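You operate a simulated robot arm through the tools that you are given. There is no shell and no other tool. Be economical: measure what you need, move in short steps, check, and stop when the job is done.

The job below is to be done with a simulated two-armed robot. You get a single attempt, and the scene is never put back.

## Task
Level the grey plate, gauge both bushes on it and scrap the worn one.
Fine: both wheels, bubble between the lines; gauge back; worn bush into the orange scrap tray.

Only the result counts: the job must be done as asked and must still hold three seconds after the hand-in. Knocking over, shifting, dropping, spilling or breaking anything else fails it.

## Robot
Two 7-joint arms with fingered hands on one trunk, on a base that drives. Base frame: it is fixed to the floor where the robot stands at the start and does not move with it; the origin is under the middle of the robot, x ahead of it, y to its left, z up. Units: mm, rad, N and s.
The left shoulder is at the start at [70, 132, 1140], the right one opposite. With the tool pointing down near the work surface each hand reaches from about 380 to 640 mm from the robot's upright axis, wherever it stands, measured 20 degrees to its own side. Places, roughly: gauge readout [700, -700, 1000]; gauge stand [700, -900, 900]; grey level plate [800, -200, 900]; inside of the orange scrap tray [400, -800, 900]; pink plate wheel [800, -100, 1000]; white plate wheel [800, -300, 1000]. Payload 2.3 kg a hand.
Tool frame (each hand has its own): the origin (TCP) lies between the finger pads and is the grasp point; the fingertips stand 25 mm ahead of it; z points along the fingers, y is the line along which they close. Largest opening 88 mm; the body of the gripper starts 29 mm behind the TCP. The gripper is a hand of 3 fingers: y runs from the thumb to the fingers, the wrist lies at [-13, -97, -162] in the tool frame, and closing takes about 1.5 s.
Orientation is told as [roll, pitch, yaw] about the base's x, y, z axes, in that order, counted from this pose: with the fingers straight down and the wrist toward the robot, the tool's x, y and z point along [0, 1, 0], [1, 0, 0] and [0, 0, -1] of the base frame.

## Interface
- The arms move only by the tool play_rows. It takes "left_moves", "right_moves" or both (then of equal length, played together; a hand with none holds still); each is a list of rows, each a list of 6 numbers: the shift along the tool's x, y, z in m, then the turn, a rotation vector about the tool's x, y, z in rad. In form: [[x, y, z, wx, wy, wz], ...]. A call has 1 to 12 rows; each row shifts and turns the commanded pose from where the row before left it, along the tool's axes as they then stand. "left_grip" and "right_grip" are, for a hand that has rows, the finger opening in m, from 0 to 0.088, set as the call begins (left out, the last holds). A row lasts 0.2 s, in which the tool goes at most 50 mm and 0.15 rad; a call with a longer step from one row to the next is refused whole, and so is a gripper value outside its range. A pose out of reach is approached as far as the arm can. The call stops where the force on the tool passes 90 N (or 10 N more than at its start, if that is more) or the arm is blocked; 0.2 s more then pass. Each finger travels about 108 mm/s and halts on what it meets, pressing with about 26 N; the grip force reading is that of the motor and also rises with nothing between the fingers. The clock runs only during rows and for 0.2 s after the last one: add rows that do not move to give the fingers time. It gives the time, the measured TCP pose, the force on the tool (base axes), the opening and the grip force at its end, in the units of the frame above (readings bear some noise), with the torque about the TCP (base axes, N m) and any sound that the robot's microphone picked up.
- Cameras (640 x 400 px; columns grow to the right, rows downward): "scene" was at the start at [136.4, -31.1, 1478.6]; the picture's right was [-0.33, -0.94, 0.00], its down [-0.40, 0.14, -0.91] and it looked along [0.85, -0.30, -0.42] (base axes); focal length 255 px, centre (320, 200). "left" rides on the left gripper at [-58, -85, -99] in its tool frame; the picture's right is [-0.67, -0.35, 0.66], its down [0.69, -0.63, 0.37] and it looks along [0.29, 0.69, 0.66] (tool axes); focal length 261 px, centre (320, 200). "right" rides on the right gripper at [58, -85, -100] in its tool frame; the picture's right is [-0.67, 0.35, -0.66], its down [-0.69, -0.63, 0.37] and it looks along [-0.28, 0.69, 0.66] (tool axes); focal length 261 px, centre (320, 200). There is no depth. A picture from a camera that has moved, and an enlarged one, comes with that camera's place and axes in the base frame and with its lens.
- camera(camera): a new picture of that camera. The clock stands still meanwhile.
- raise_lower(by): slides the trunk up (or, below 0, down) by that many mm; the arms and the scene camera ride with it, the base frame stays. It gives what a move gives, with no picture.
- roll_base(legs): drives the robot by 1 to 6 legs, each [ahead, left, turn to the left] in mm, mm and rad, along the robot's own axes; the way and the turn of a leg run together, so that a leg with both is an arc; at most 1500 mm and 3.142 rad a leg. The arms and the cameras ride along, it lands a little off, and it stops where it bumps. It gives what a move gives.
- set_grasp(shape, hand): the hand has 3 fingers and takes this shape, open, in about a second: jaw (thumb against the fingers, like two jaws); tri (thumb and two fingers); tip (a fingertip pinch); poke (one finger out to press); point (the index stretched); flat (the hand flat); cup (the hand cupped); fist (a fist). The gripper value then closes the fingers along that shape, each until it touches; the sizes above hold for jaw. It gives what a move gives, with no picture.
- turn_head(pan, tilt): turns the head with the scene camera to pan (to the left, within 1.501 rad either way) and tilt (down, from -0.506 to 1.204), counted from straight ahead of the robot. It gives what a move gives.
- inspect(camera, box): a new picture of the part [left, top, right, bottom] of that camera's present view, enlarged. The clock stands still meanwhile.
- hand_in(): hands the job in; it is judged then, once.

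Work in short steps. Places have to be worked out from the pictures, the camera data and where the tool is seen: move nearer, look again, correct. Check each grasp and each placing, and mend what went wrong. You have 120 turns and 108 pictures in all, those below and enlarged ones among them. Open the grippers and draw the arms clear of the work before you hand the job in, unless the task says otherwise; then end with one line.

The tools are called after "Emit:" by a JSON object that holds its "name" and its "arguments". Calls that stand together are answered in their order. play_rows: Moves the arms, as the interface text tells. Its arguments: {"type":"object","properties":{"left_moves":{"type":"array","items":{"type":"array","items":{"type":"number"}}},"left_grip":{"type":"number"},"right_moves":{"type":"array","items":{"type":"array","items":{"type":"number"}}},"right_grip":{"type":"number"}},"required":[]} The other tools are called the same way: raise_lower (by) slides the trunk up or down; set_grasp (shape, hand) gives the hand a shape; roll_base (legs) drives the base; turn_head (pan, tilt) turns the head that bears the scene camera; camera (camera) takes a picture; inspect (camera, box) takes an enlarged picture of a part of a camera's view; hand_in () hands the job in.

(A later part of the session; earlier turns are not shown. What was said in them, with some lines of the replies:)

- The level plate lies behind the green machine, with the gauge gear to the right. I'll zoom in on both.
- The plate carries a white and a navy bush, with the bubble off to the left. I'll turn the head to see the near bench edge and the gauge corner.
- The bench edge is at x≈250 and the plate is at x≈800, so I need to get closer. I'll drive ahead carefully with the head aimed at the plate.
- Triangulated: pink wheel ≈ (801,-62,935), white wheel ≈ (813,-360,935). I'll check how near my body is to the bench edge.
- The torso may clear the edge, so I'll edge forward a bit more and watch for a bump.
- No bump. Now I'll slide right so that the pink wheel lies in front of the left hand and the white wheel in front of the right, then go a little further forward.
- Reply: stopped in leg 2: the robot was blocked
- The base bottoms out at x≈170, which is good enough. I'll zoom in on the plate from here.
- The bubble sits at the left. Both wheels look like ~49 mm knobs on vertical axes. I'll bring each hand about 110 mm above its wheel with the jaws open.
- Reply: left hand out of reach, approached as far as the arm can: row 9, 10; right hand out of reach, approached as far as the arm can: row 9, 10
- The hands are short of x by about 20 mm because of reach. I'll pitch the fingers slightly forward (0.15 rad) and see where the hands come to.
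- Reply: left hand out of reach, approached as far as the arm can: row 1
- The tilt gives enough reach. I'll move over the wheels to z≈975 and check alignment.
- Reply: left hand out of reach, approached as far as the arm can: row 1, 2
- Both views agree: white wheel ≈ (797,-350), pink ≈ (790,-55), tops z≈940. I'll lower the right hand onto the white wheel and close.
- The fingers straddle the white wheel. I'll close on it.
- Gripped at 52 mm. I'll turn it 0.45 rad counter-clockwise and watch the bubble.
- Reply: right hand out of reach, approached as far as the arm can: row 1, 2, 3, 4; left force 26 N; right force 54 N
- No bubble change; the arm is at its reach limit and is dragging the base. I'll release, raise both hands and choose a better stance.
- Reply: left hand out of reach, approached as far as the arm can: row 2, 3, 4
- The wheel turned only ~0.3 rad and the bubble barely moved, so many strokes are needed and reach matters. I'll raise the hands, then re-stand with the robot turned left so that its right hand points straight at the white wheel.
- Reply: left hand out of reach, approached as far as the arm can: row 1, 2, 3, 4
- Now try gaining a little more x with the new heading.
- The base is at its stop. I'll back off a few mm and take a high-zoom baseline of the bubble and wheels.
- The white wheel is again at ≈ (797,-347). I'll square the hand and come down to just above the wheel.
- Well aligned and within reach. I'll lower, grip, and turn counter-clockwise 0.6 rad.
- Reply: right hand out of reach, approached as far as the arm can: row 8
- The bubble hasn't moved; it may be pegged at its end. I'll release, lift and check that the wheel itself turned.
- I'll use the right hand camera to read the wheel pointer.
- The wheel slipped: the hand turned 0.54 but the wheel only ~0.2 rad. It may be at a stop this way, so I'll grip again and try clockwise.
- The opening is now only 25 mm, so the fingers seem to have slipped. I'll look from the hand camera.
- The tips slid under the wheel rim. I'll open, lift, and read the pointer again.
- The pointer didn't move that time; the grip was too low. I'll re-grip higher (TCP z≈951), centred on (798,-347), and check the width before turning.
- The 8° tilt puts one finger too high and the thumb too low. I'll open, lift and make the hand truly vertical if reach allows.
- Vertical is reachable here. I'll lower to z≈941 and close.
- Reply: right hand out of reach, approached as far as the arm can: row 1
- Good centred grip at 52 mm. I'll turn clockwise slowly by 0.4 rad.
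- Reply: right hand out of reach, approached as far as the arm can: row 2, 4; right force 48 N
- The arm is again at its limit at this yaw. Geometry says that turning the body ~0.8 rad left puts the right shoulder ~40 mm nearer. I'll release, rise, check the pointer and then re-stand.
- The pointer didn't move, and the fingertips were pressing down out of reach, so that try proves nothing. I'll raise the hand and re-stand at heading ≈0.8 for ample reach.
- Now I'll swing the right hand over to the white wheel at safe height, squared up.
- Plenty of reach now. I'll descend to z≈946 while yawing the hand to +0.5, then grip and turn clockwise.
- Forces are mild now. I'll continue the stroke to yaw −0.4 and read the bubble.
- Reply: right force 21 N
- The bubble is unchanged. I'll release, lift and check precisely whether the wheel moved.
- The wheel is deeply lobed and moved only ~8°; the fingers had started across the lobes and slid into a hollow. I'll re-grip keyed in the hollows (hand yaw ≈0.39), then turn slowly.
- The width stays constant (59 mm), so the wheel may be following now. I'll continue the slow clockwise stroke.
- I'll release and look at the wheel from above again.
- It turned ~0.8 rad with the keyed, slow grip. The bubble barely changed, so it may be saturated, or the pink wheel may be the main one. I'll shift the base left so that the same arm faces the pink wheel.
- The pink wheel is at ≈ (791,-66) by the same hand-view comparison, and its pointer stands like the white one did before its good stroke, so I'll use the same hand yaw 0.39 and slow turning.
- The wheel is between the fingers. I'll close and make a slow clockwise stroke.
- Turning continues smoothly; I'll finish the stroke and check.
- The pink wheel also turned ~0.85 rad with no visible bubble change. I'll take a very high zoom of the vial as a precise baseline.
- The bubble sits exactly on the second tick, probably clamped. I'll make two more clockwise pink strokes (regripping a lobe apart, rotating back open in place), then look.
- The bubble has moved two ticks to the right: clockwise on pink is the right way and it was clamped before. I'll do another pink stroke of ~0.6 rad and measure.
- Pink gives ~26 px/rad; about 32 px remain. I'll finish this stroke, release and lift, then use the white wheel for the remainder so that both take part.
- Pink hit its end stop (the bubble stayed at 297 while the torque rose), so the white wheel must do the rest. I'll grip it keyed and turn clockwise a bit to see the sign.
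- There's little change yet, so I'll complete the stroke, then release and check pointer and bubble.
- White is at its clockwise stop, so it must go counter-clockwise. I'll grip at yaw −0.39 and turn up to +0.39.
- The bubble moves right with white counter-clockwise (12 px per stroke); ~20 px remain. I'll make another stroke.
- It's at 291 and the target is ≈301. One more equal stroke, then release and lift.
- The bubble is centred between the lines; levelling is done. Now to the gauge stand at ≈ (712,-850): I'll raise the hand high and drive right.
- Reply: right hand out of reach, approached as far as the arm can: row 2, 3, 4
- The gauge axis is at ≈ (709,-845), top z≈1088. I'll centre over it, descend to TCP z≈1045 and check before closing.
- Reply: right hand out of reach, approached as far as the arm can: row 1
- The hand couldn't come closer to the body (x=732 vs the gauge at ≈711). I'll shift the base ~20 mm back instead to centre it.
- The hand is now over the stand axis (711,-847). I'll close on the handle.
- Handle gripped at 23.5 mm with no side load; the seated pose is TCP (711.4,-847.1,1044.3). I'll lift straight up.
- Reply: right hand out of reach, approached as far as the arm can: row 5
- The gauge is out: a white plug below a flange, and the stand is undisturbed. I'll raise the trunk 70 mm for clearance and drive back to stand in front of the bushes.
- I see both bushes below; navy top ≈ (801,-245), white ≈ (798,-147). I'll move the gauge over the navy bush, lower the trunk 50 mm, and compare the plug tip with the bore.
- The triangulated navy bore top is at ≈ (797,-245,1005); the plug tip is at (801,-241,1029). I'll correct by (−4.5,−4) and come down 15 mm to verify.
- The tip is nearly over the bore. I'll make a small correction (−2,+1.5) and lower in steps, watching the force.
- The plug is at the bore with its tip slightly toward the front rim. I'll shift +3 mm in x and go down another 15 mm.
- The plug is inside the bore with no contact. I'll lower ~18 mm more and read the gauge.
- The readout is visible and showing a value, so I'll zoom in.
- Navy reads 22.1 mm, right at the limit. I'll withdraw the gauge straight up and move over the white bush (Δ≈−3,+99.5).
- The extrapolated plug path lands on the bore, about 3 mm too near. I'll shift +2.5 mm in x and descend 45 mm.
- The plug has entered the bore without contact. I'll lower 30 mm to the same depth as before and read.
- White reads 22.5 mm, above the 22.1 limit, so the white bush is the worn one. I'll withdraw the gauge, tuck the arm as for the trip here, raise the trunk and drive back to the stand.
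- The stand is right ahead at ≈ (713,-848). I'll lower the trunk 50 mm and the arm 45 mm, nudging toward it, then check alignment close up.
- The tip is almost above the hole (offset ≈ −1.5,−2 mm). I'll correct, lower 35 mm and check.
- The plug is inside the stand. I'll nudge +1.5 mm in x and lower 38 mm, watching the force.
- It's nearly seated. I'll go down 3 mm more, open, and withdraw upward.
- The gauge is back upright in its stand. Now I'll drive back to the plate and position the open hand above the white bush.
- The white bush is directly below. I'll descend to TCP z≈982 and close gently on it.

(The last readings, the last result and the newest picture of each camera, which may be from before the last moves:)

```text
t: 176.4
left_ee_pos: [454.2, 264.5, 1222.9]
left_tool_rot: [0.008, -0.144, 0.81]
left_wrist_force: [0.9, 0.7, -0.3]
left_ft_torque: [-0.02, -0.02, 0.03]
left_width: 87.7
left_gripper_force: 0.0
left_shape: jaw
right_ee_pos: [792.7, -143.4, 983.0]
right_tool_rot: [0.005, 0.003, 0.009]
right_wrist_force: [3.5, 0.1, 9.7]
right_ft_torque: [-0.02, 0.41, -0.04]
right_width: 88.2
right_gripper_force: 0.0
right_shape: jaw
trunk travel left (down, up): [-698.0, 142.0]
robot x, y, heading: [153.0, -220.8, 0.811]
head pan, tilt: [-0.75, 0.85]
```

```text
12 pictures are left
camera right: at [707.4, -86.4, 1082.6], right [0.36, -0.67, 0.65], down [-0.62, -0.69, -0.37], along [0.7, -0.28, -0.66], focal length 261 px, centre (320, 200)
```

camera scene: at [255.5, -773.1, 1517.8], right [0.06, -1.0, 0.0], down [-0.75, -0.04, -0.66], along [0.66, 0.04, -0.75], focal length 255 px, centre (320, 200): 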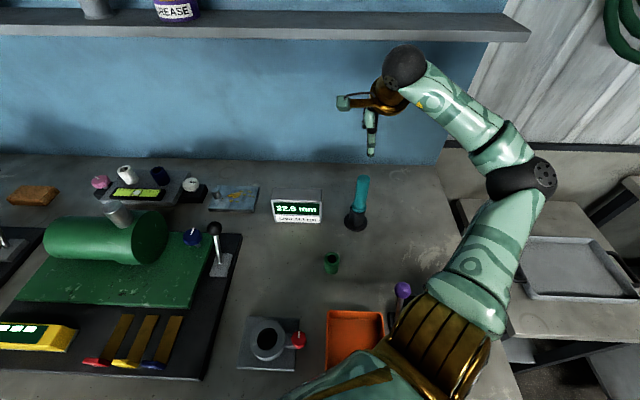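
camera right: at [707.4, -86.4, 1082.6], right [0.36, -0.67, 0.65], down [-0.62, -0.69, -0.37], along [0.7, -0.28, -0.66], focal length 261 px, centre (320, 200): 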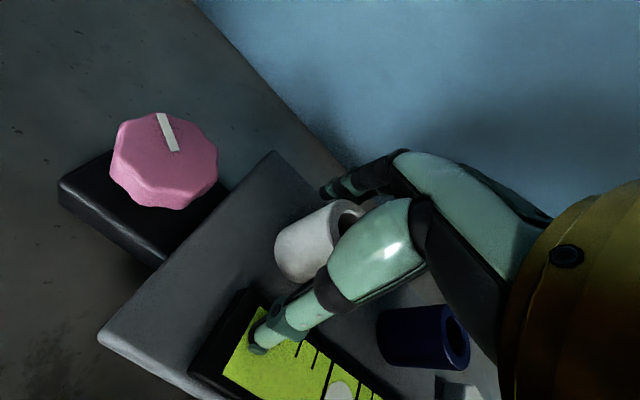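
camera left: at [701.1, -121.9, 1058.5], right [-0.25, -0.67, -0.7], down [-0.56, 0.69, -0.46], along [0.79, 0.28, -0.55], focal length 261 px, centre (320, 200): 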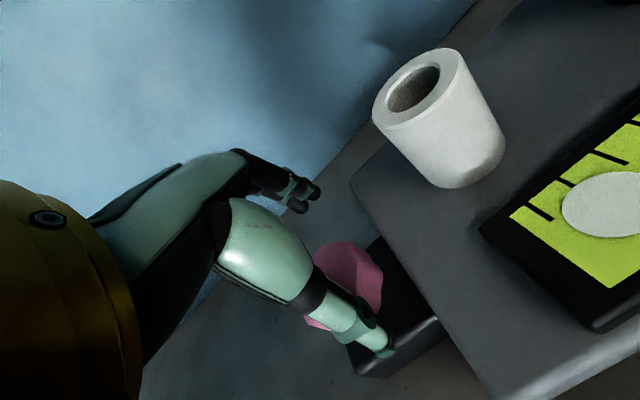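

The thumb tip is touching the vial (9.7 N). I'll raise 9 mm, then close.

Emit:
{"name": "play_rows", "arguments": {"right_moves": [[0, 0, -0.009, 0, 0, 0], [0, 0, 0, 0, 0, 0]]}}

Emit:
{"name": "play_rows", "arguments": {"right_moves": [[0, 0, 0, 0, 0, 0], [0, 0, 0, 0, 0, 0], [0, 0, 0, 0, 0, 0], [0, 0, 0, 0, 0, 0], [0, 0, 0, 0, 0, 0]], "right_grip": 0.0}}

Emit:
{"name": "camera", "arguments": {"camera": "right"}}

```text
t: 177.0
left_ee_pos: [454.5, 265.2, 1221.2]
left_tool_rot: [0.009, -0.143, 0.809]
left_wrist_force: [0.3, 0.1, 0.3]
left_ft_torque: [0.02, 0.05, -0.01]
left_width: 87.8
left_gripper_force: 0.0
left_shape: jaw
right_ee_pos: [791.7, -143.6, 990.0]
right_tool_rot: [0.002, 0.003, 0.008]
right_wrist_force: [0.9, -0.1, 0.7]
right_ft_torque: [0.0, -0.02, -0.03]
right_width: 87.8
right_gripper_force: 0.1
right_shape: jaw
trunk travel left (down, up): [-698.0, 142.0]
robot x, y, heading: [151.5, -220.9, 0.813]
head pan, tilt: [-0.75, 0.85]
```

```text
t: 178.2
left_ee_pos: [455.5, 264.9, 1221.7]
left_tool_rot: [0.012, -0.144, 0.809]
left_wrist_force: [0.5, 0.2, 0.1]
left_ft_torque: [-0.02, -0.02, 0.0]
left_width: 87.9
left_gripper_force: 0.0
left_shape: jaw
right_ee_pos: [793.2, -143.3, 991.2]
right_tool_rot: [0.004, 0.007, 0.01]
right_wrist_force: [-1.0, 0.0, -0.3]
right_ft_torque: [0.0, 0.01, 0.01]
right_width: 25.9
right_gripper_force: 26.1
right_shape: jaw
trunk travel left (down, up): [-698.0, 142.0]
robot x, y, heading: [153.1, -221.7, 0.815]
head pan, tilt: [-0.75, 0.85]
```

```text
11 pictures are left
camera right: at [708.7, -86.6, 1090.0], right [0.36, -0.67, 0.65], down [-0.63, -0.69, -0.36], along [0.69, -0.28, -0.67], focal length 261 px, centre (320, 200)
```

right: 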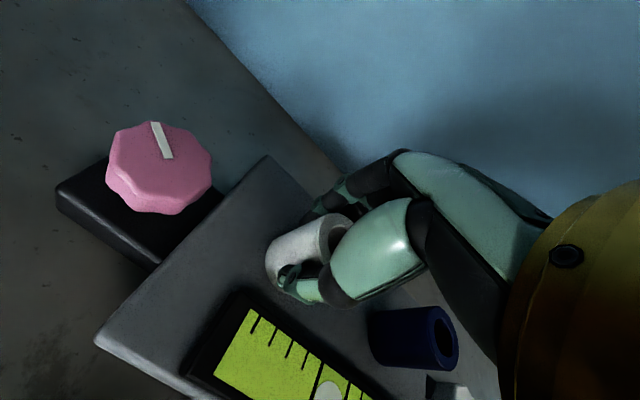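

The bush is held upright. I'll lift it slowly.

Emit:
{"name": "play_rows", "arguments": {"right_moves": [[0, 0, -0.008, 0, 0, 0], [0, 0, -0.012, 0, 0, 0], [0, 0, -0.02, 0, 0, 0], [0, 0, -0.03, 0, 0, 0], [0, 0, -0.03, 0, 0, 0], [0, 0, -0.03, 0, 0, 0], [0, 0, 0, 0, 0, 0]]}}

Emit:
{"name": "camera", "arguments": {"camera": "scene"}}

```text
t: 179.8
left_ee_pos: [456.0, 264.9, 1220.8]
left_tool_rot: [0.011, -0.143, 0.809]
left_wrist_force: [0.0, -0.7, -1.0]
left_ft_torque: [-0.02, -0.01, -0.04]
left_width: 88.0
left_gripper_force: 0.0
left_shape: jaw
right_ee_pos: [795.3, -141.4, 1121.5]
right_tool_rot: [0.003, 0.008, 0.01]
right_wrist_force: [-1.0, -0.3, -0.1]
right_ft_torque: [-0.02, -0.01, 0.04]
right_width: 26.0
right_gripper_force: 26.7
right_shape: jaw
trunk travel left (down, up): [-698.0, 142.0]
robot x, y, heading: [150.2, -223.2, 0.812]
head pan, tilt: [-0.75, 0.85]
```

```text
10 pictures are left
camera scene: at [264.3, -180.7, 1442.7], right [0.06, -1.0, 0.0], down [-0.75, -0.05, -0.66], along [0.66, 0.04, -0.75], focal length 255 px, centre (320, 200)
```

scene: 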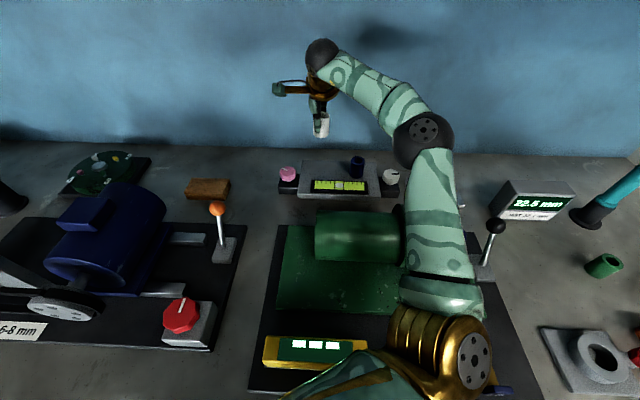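

The white bush is held clear and navy stays. I'll retract the arm a bit, raise the trunk, then back off and drive to bring the hand over the orange tray at ≈ (390,-840).

Emit:
{"name": "play_rows", "arguments": {"right_moves": [[-0.03, -0.01, 0, 0, 0, 0], [-0.03, -0.02, 0, 0, 0, 0], [-0.03, -0.02, 0, 0, 0, 0], [-0.027, -0.02, 0, 0, 0, 0], [0, 0, 0, 0, 0, 0]]}}

Emit:
{"name": "raise_lower", "arguments": {"by": 60}}

Emit:
{"name": "roll_base", "arguments": {"legs": [[-229, 242, 0], [-422, -400, 0]]}}

Emit:
{"name": "camera", "arguments": {"camera": "scene"}}

```text
t: 181.0
left_ee_pos: [456.8, 265.0, 1221.6]
left_tool_rot: [0.011, -0.143, 0.809]
left_wrist_force: [-0.9, 0.2, -0.5]
left_ft_torque: [-0.02, 0.0, 0.01]
left_width: 87.8
left_gripper_force: 0.1
left_shape: jaw
right_ee_pos: [725.8, -260.6, 1121.2]
right_tool_rot: [0.002, 0.003, 0.008]
right_wrist_force: [-1.0, -0.2, -0.1]
right_ft_torque: [-0.02, 0.02, -0.01]
right_width: 25.8
right_gripper_force: 26.0
right_shape: jaw
trunk travel left (down, up): [-698.0, 142.0]
robot x, y, heading: [150.1, -223.0, 0.814]
head pan, tilt: [-0.75, 0.85]
```

```text
t: 182.0
left_ee_pos: [455.8, 265.3, 1280.9]
left_tool_rot: [0.01, -0.143, 0.81]
left_wrist_force: [0.1, 0.4, 0.1]
left_ft_torque: [-0.01, 0.02, -0.04]
left_width: 88.0
left_gripper_force: 0.1
left_shape: jaw
right_ee_pos: [725.9, -262.1, 1180.1]
right_tool_rot: [0.001, 0.007, 0.007]
right_wrist_force: [0.4, -0.1, -0.3]
right_ft_torque: [0.0, 0.02, -0.01]
right_width: 25.8
right_gripper_force: 26.2
right_shape: jaw
trunk travel left (down, up): [-758.0, 82.0]
robot x, y, heading: [153.5, -219.0, 0.812]
head pan, tilt: [-0.75, 0.85]
```

```text
t: 187.1
left_ee_pos: [126.1, -322.4, 1280.9]
left_tool_rot: [0.009, -0.143, 0.799]
left_wrist_force: [0.4, 0.4, 0.1]
left_ft_torque: [-0.01, 0.01, -0.01]
left_width: 87.7
left_gripper_force: 0.1
left_shape: jaw
right_ee_pos: [391.3, -850.9, 1179.4]
right_tool_rot: [0.002, 0.005, -0.001]
right_wrist_force: [-0.7, -0.1, -1.0]
right_ft_torque: [-0.01, -0.06, -0.01]
right_width: 25.8
right_gripper_force: 26.1
right_shape: jaw
trunk travel left (down, up): [-758.0, 82.0]
robot x, y, heading: [-183.0, -809.2, 0.806]
head pan, tilt: [-0.75, 0.85]
```

```text
9 pictures are left
camera scene: at [-69.5, -765.8, 1502.7], right [0.05, -1.0, 0.0], down [-0.75, -0.04, -0.66], along [0.66, 0.03, -0.75], focal length 255 px, centre (320, 200)
```

scene: 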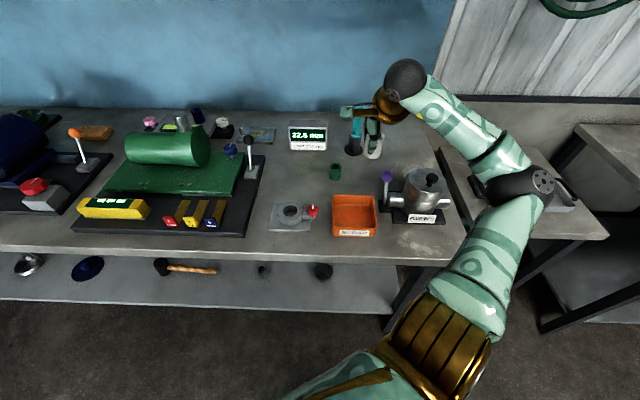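

I'll check where the tray is relative to the hand with the hand camera.

Emit:
{"name": "camera", "arguments": {"camera": "right"}}

```text
8 pictures are left
camera right: at [307.9, -793.3, 1280.0], right [0.35, -0.67, 0.65], down [-0.63, -0.68, -0.36], along [0.69, -0.28, -0.67], focal length 261 px, centre (320, 200)
```

right: 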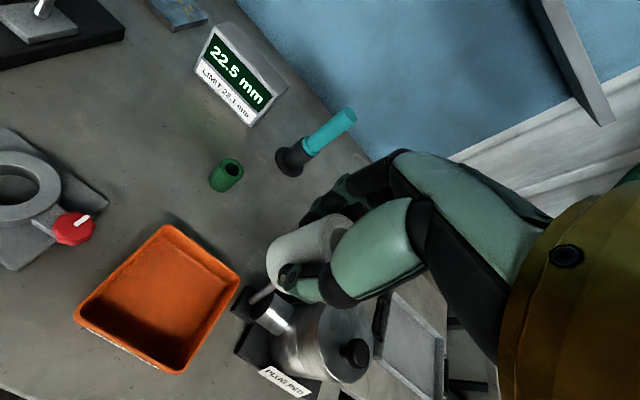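

The tray centre is at ≈ (386,-838) and the hand at (391,-851). I'll lower the trunk 60 mm and descend the arm to z≈990, shifting to the tray middle.

Emit:
{"name": "raise_lower", "arguments": {"by": -60}}

Emit:
{"name": "play_rows", "arguments": {"right_moves": [[0.006, 0, 0.03, 0, 0, 0], [0.006, 0, 0.03, 0, 0, 0], [0, 0, 0.03, 0, 0, 0], [0, -0.004, 0.03, 0, 0, 0], [0, 0, 0.01, 0, 0, 0], [0, 0, 0, 0, 0, 0]]}}

Emit:
{"name": "camera", "arguments": {"camera": "right"}}

Emit:
{"name": "inspect", "arguments": {"camera": "scene", "box": [272, 150, 432, 250]}}

```text
t: 188.1
left_ee_pos: [126.4, -322.9, 1221.4]
left_tool_rot: [0.012, -0.142, 0.801]
left_wrist_force: [0.7, -0.5, 0.8]
left_ft_torque: [0.02, -0.02, 0.01]
left_width: 87.5
left_gripper_force: 0.1
left_shape: jaw
right_ee_pos: [392.2, -853.0, 1120.2]
right_tool_rot: [0.003, 0.007, -0.002]
right_wrist_force: [0.5, 0.6, -1.8]
right_ft_torque: [-0.03, 0.01, 0.05]
right_width: 26.0
right_gripper_force: 25.7
right_shape: jaw
trunk travel left (down, up): [-698.0, 142.0]
robot x, y, heading: [-184.6, -807.7, 0.806]
head pan, tilt: [-0.75, 0.85]
```

```text
t: 189.5
left_ee_pos: [125.5, -323.5, 1221.5]
left_tool_rot: [0.012, -0.144, 0.799]
left_wrist_force: [0.4, 0.6, 0.4]
left_ft_torque: [0.02, -0.02, -0.02]
left_width: 87.9
left_gripper_force: 0.0
left_shape: jaw
right_ee_pos: [387.4, -840.2, 988.5]
right_tool_rot: [0.003, 0.006, -0.001]
right_wrist_force: [0.1, -0.7, -1.2]
right_ft_torque: [-0.02, 0.0, 0.02]
right_width: 25.3
right_gripper_force: 26.1
right_shape: jaw
trunk travel left (down, up): [-698.0, 142.0]
robot x, y, heading: [-183.9, -803.2, 0.807]
head pan, tilt: [-0.75, 0.85]
```

```text
7 pictures are left
camera right: at [303.2, -782.4, 1089.2], right [0.35, -0.67, 0.65], down [-0.63, -0.68, -0.36], along [0.69, -0.28, -0.67], focal length 261 px, centre (320, 200)
```

right: 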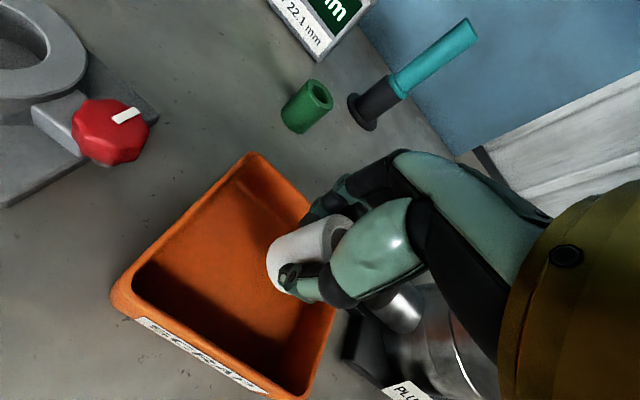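

```text
4.00 times, centred on (352, 200) of scene
camera zoom: at [-69.6, -767.5, 1442.8], right [0.05, -1.0, 0.0], down [-0.75, -0.04, -0.66], along [0.66, 0.04, -0.75], focal length 1022 px, centre (192, 200)
```

zoom: 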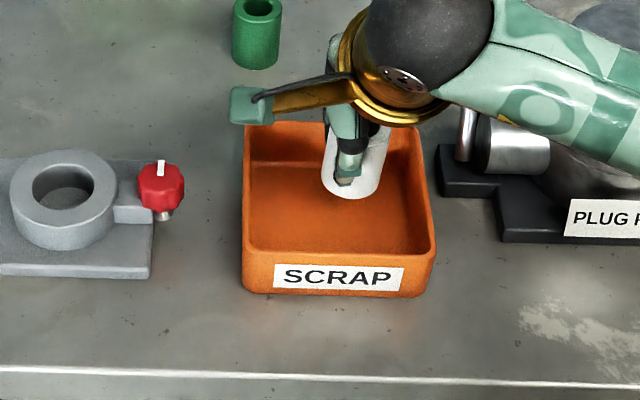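

The bush is over the tray interior. I'll shift 6 mm left and lower step by step until the bush is just above the tray floor.

Emit:
{"name": "play_rows", "arguments": {"right_moves": [[0.006, 0.003, 0.008, 0, 0, 0], [0, 0, 0.01, 0, 0, 0], [0, 0, 0.01, 0, 0, 0], [0, 0, 0, 0, 0, 0]]}}

Emit:
{"name": "inspect", "arguments": {"camera": "scene", "box": [304, 170, 400, 230]}}

```text
t: 190.5
left_ee_pos: [126.0, -323.2, 1221.3]
left_tool_rot: [0.01, -0.143, 0.799]
left_wrist_force: [0.1, -0.3, 0.8]
left_ft_torque: [0.0, 0.0, -0.02]
left_width: 87.9
left_gripper_force: 0.1
left_shape: jaw
right_ee_pos: [389.5, -832.7, 961.5]
right_tool_rot: [0.002, 0.005, -0.003]
right_wrist_force: [-0.1, 0.0, -1.2]
right_ft_torque: [-0.01, 0.0, -0.01]
right_width: 25.6
right_gripper_force: 26.6
right_shape: jaw
trunk travel left (down, up): [-698.0, 142.0]
robot x, y, heading: [-182.8, -812.2, 0.802]
head pan, tilt: [-0.75, 0.85]
```

```text
6.67 times, centred on (352, 200) of scene
camera zoom: at [-69.5, -767.4, 1442.8], right [0.05, -1.0, 0.0], down [-0.75, -0.04, -0.66], along [0.66, 0.03, -0.75], focal length 1703 px, centre (107, 200)
```

zoom: 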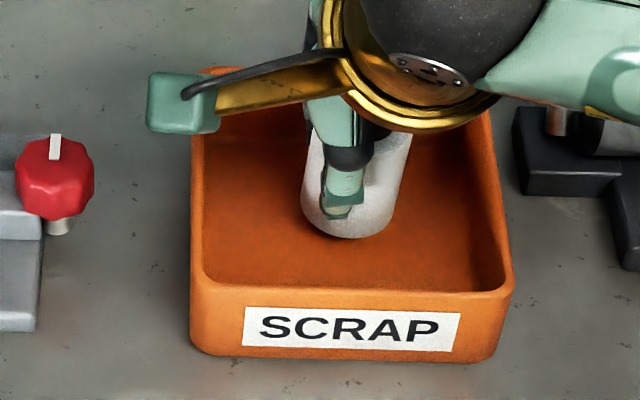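

It's centred and near the floor. I'll lower gently until contact.

Emit:
{"name": "play_rows", "arguments": {"right_moves": [[0, 0, 0.004, 0, 0, 0], [0, 0, 0.004, 0, 0, 0], [0, 0, 0.004, 0, 0, 0], [0, 0, 0, 0, 0, 0]]}}

```text
t: 191.5
left_ee_pos: [125.8, -324.8, 1222.4]
left_tool_rot: [0.012, -0.142, 0.801]
left_wrist_force: [0.4, -0.5, 0.1]
left_ft_torque: [0.01, 0.03, -0.03]
left_width: 87.7
left_gripper_force: 0.1
left_shape: jaw
right_ee_pos: [389.6, -835.5, 951.0]
right_tool_rot: [0.002, 0.005, 0.0]
right_wrist_force: [-0.7, 0.6, 0.1]
right_ft_torque: [-0.01, 0.02, -0.01]
right_width: 25.5
right_gripper_force: 26.1
right_shape: jaw
trunk travel left (down, up): [-698.0, 142.0]
robot x, y, heading: [-183.2, -810.3, 0.802]
head pan, tilt: [-0.75, 0.85]
```

No contact yet; I'll continue in small steps.

Emit:
{"name": "play_rows", "arguments": {"right_moves": [[0, 0, 0.003, 0, 0, 0], [0, 0, 0.003, 0, 0, 0], [0, 0, 0, 0, 0, 0]]}}

Emit:
{"name": "inspect", "arguments": {"camera": "scene", "box": [304, 170, 400, 230]}}

```text
t: 192.3
left_ee_pos: [125.8, -324.6, 1221.2]
left_tool_rot: [0.011, -0.145, 0.801]
left_wrist_force: [0.0, -0.8, 0.3]
left_ft_torque: [-0.02, 0.01, -0.01]
left_width: 88.1
left_gripper_force: 0.2
left_shape: jaw
right_ee_pos: [390.0, -834.8, 944.2]
right_tool_rot: [0.001, 0.005, -0.001]
right_wrist_force: [-0.6, 0.2, 0.4]
right_ft_torque: [-0.02, -0.02, -0.01]
right_width: 25.0
right_gripper_force: 26.4
right_shape: jaw
trunk travel left (down, up): [-698.0, 142.0]
robot x, y, heading: [-177.1, -811.0, 0.806]
head pan, tilt: [-0.75, 0.85]
```

```text
6.67 times, centred on (352, 200) of scene
camera zoom: at [-69.8, -767.4, 1442.8], right [0.05, -1.0, 0.0], down [-0.75, -0.04, -0.66], along [0.66, 0.04, -0.75], focal length 1703 px, centre (107, 200)
```

zoom: 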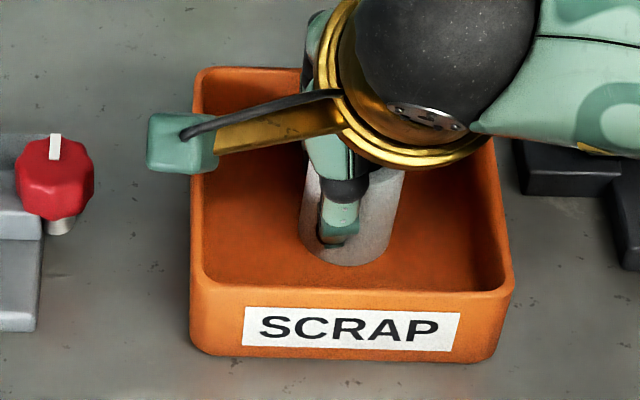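

The weight has come off the tool, so the bush rests on the tray floor. I'll open moderately, rise straight up and check.

Emit:
{"name": "play_rows", "arguments": {"right_moves": [[0, 0, 0, 0, 0, 0], [0, 0, 0, 0, 0, 0], [0, 0, 0, 0, 0, 0], [0, 0, 0, 0, 0, 0], [0, 0, -0.01, 0, 0, 0], [0, 0, -0.02, 0, 0, 0], [0, 0, -0.03, 0, 0, 0], [0, 0, -0.04, 0, 0, 0], [0, 0, -0.04, 0, 0, 0], [0, 0, 0, 0, 0, 0]], "right_grip": 0.055}}

Emit:
{"name": "raise_lower", "arguments": {"by": 90}}

Emit:
{"name": "camera", "arguments": {"camera": "scene"}}

```text
t: 194.5
left_ee_pos: [126.8, -323.8, 1221.5]
left_tool_rot: [0.01, -0.144, 0.799]
left_wrist_force: [-0.1, -0.5, 1.4]
left_ft_torque: [-0.01, -0.01, -0.02]
left_width: 87.8
left_gripper_force: 0.0
left_shape: jaw
right_ee_pos: [389.4, -834.3, 1085.4]
right_tool_rot: [0.003, 0.008, -0.001]
right_wrist_force: [0.1, -0.5, -0.4]
right_ft_torque: [0.0, -0.01, 0.03]
right_width: 54.6
right_gripper_force: 0.1
right_shape: jaw
trunk travel left (down, up): [-698.0, 142.0]
robot x, y, heading: [-186.2, -806.7, 0.801]
head pan, tilt: [-0.75, 0.85]
```

```text
t: 195.8
left_ee_pos: [126.5, -324.4, 1310.9]
left_tool_rot: [0.011, -0.143, 0.799]
left_wrist_force: [-0.1, -0.1, -0.6]
left_ft_torque: [-0.02, -0.03, -0.01]
left_width: 87.7
left_gripper_force: 0.0
left_shape: jaw
right_ee_pos: [390.2, -834.2, 1174.3]
right_tool_rot: [0.005, 0.005, -0.002]
right_wrist_force: [0.4, 1.3, -0.7]
right_ft_torque: [0.02, 0.0, -0.01]
right_width: 54.6
right_gripper_force: 0.1
right_shape: jaw
trunk travel left (down, up): [-788.0, 52.0]
robot x, y, heading: [-181.0, -806.6, 0.798]
head pan, tilt: [-0.75, 0.85]
```

```text
3 pictures are left
camera scene: at [-69.6, -767.5, 1532.8], right [0.05, -1.0, 0.0], down [-0.75, -0.04, -0.66], along [0.66, 0.04, -0.75], focal length 255 px, centre (320, 200)
```

scene: 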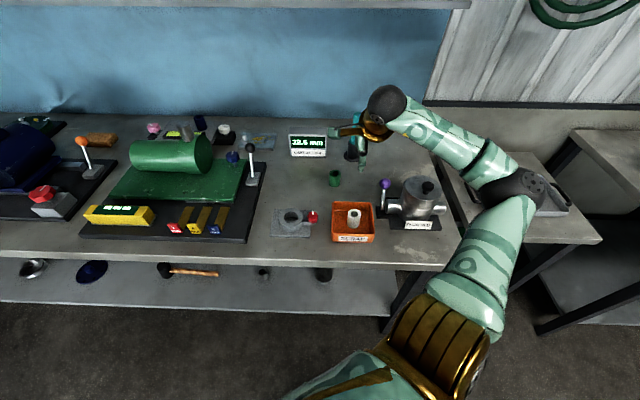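

The white bush stands in the scrap tray. I'll drive back to view the vial once more and confirm the bubble.

Emit:
{"name": "roll_base", "arguments": {"legs": [[423, 411, 0], [180, -185, 0]]}}

Emit:
{"name": "inspect", "arguments": {"camera": "scene", "box": [240, 110, 400, 210]}}

```text
t: 200.6
left_ee_pos: [373.0, 269.9, 1312.8]
left_tool_rot: [0.01, -0.144, 0.807]
left_wrist_force: [0.5, 0.2, 0.4]
left_ft_torque: [0.02, -0.02, 0.0]
left_width: 87.9
left_gripper_force: 0.0
left_shape: jaw
right_ee_pos: [640.6, -239.8, 1176.3]
right_tool_rot: [0.004, 0.003, 0.006]
right_wrist_force: [-0.9, -0.7, -1.2]
right_ft_torque: [-0.01, -0.01, 0.0]
right_width: 54.5
right_gripper_force: 0.2
right_shape: jaw
trunk travel left (down, up): [-788.0, 52.0]
robot x, y, heading: [70.9, -214.9, 0.81]
head pan, tilt: [-0.75, 0.85]
```

```text
4.00 times, centred on (320, 160) of scene
camera zoom: at [179.3, -175.0, 1533.1], right [0.06, -1.0, 0.0], down [-0.75, -0.04, -0.66], along [0.66, 0.04, -0.75], focal length 1022 px, centre (320, 360)
```

zoom: 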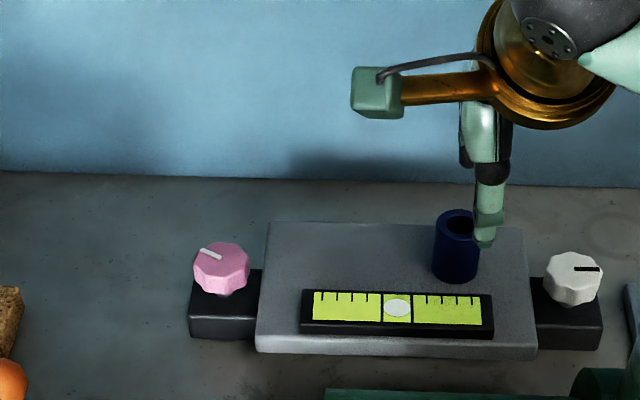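

The bubble is still between the lines and the navy bush is in place. I'll open the hand fully, back away from the bench and hand in.

Emit:
{"name": "roll_base", "arguments": {"legs": [[-140, 145, 0]]}}

Emit:
{"name": "play_rows", "arguments": {"right_moves": [[0, 0, -0.01, 0, 0, 0], [0, 0, 0, 0, 0, 0], [0, 0, 0, 0, 0, 0]], "right_grip": 0.088}}

Emit:
{"name": "hand_in", "arguments": {}}

```text
t: 202.2
left_ee_pos: [178.5, 270.0, 1310.3]
left_tool_rot: [0.013, -0.142, 0.805]
left_wrist_force: [0.7, 0.4, 0.0]
left_ft_torque: [0.0, 0.02, 0.0]
left_width: 87.8
left_gripper_force: 0.1
left_shape: jaw
right_ee_pos: [446.2, -240.3, 1172.6]
right_tool_rot: [0.002, 0.008, 0.008]
right_wrist_force: [0.9, -0.6, 0.5]
right_ft_torque: [-0.01, 0.05, -0.02]
right_width: 54.4
right_gripper_force: 0.1
right_shape: jaw
trunk travel left (down, up): [-788.0, 52.0]
robot x, y, heading: [-131.3, -218.6, 0.81]
head pan, tilt: [-0.75, 0.85]
```

```text
t: 203.0
left_ee_pos: [173.8, 267.7, 1311.1]
left_tool_rot: [0.012, -0.144, 0.809]
left_wrist_force: [-1.3, 0.7, -0.7]
left_ft_torque: [-0.02, 0.01, 0.04]
left_width: 87.7
left_gripper_force: 0.0
left_shape: jaw
right_ee_pos: [442.3, -240.3, 1186.1]
right_tool_rot: [0.004, 0.006, 0.007]
right_wrist_force: [0.6, 0.3, -0.3]
right_ft_torque: [0.04, -0.01, -0.02]
right_width: 87.7
right_gripper_force: 0.1
right_shape: jaw
trunk travel left (down, up): [-788.0, 52.0]
robot x, y, heading: [-126.9, -216.2, 0.814]
head pan, tilt: [-0.75, 0.85]
```

```text
The job is handed in.
```

Job handed in: both wheels were turned and the bubble sits between the lines. The bushes gauged navy 22.1 mm and white 22.5 mm against the 22.1 limit, so the worn white one is in the scrap tray, and the gauge is back in its stand.
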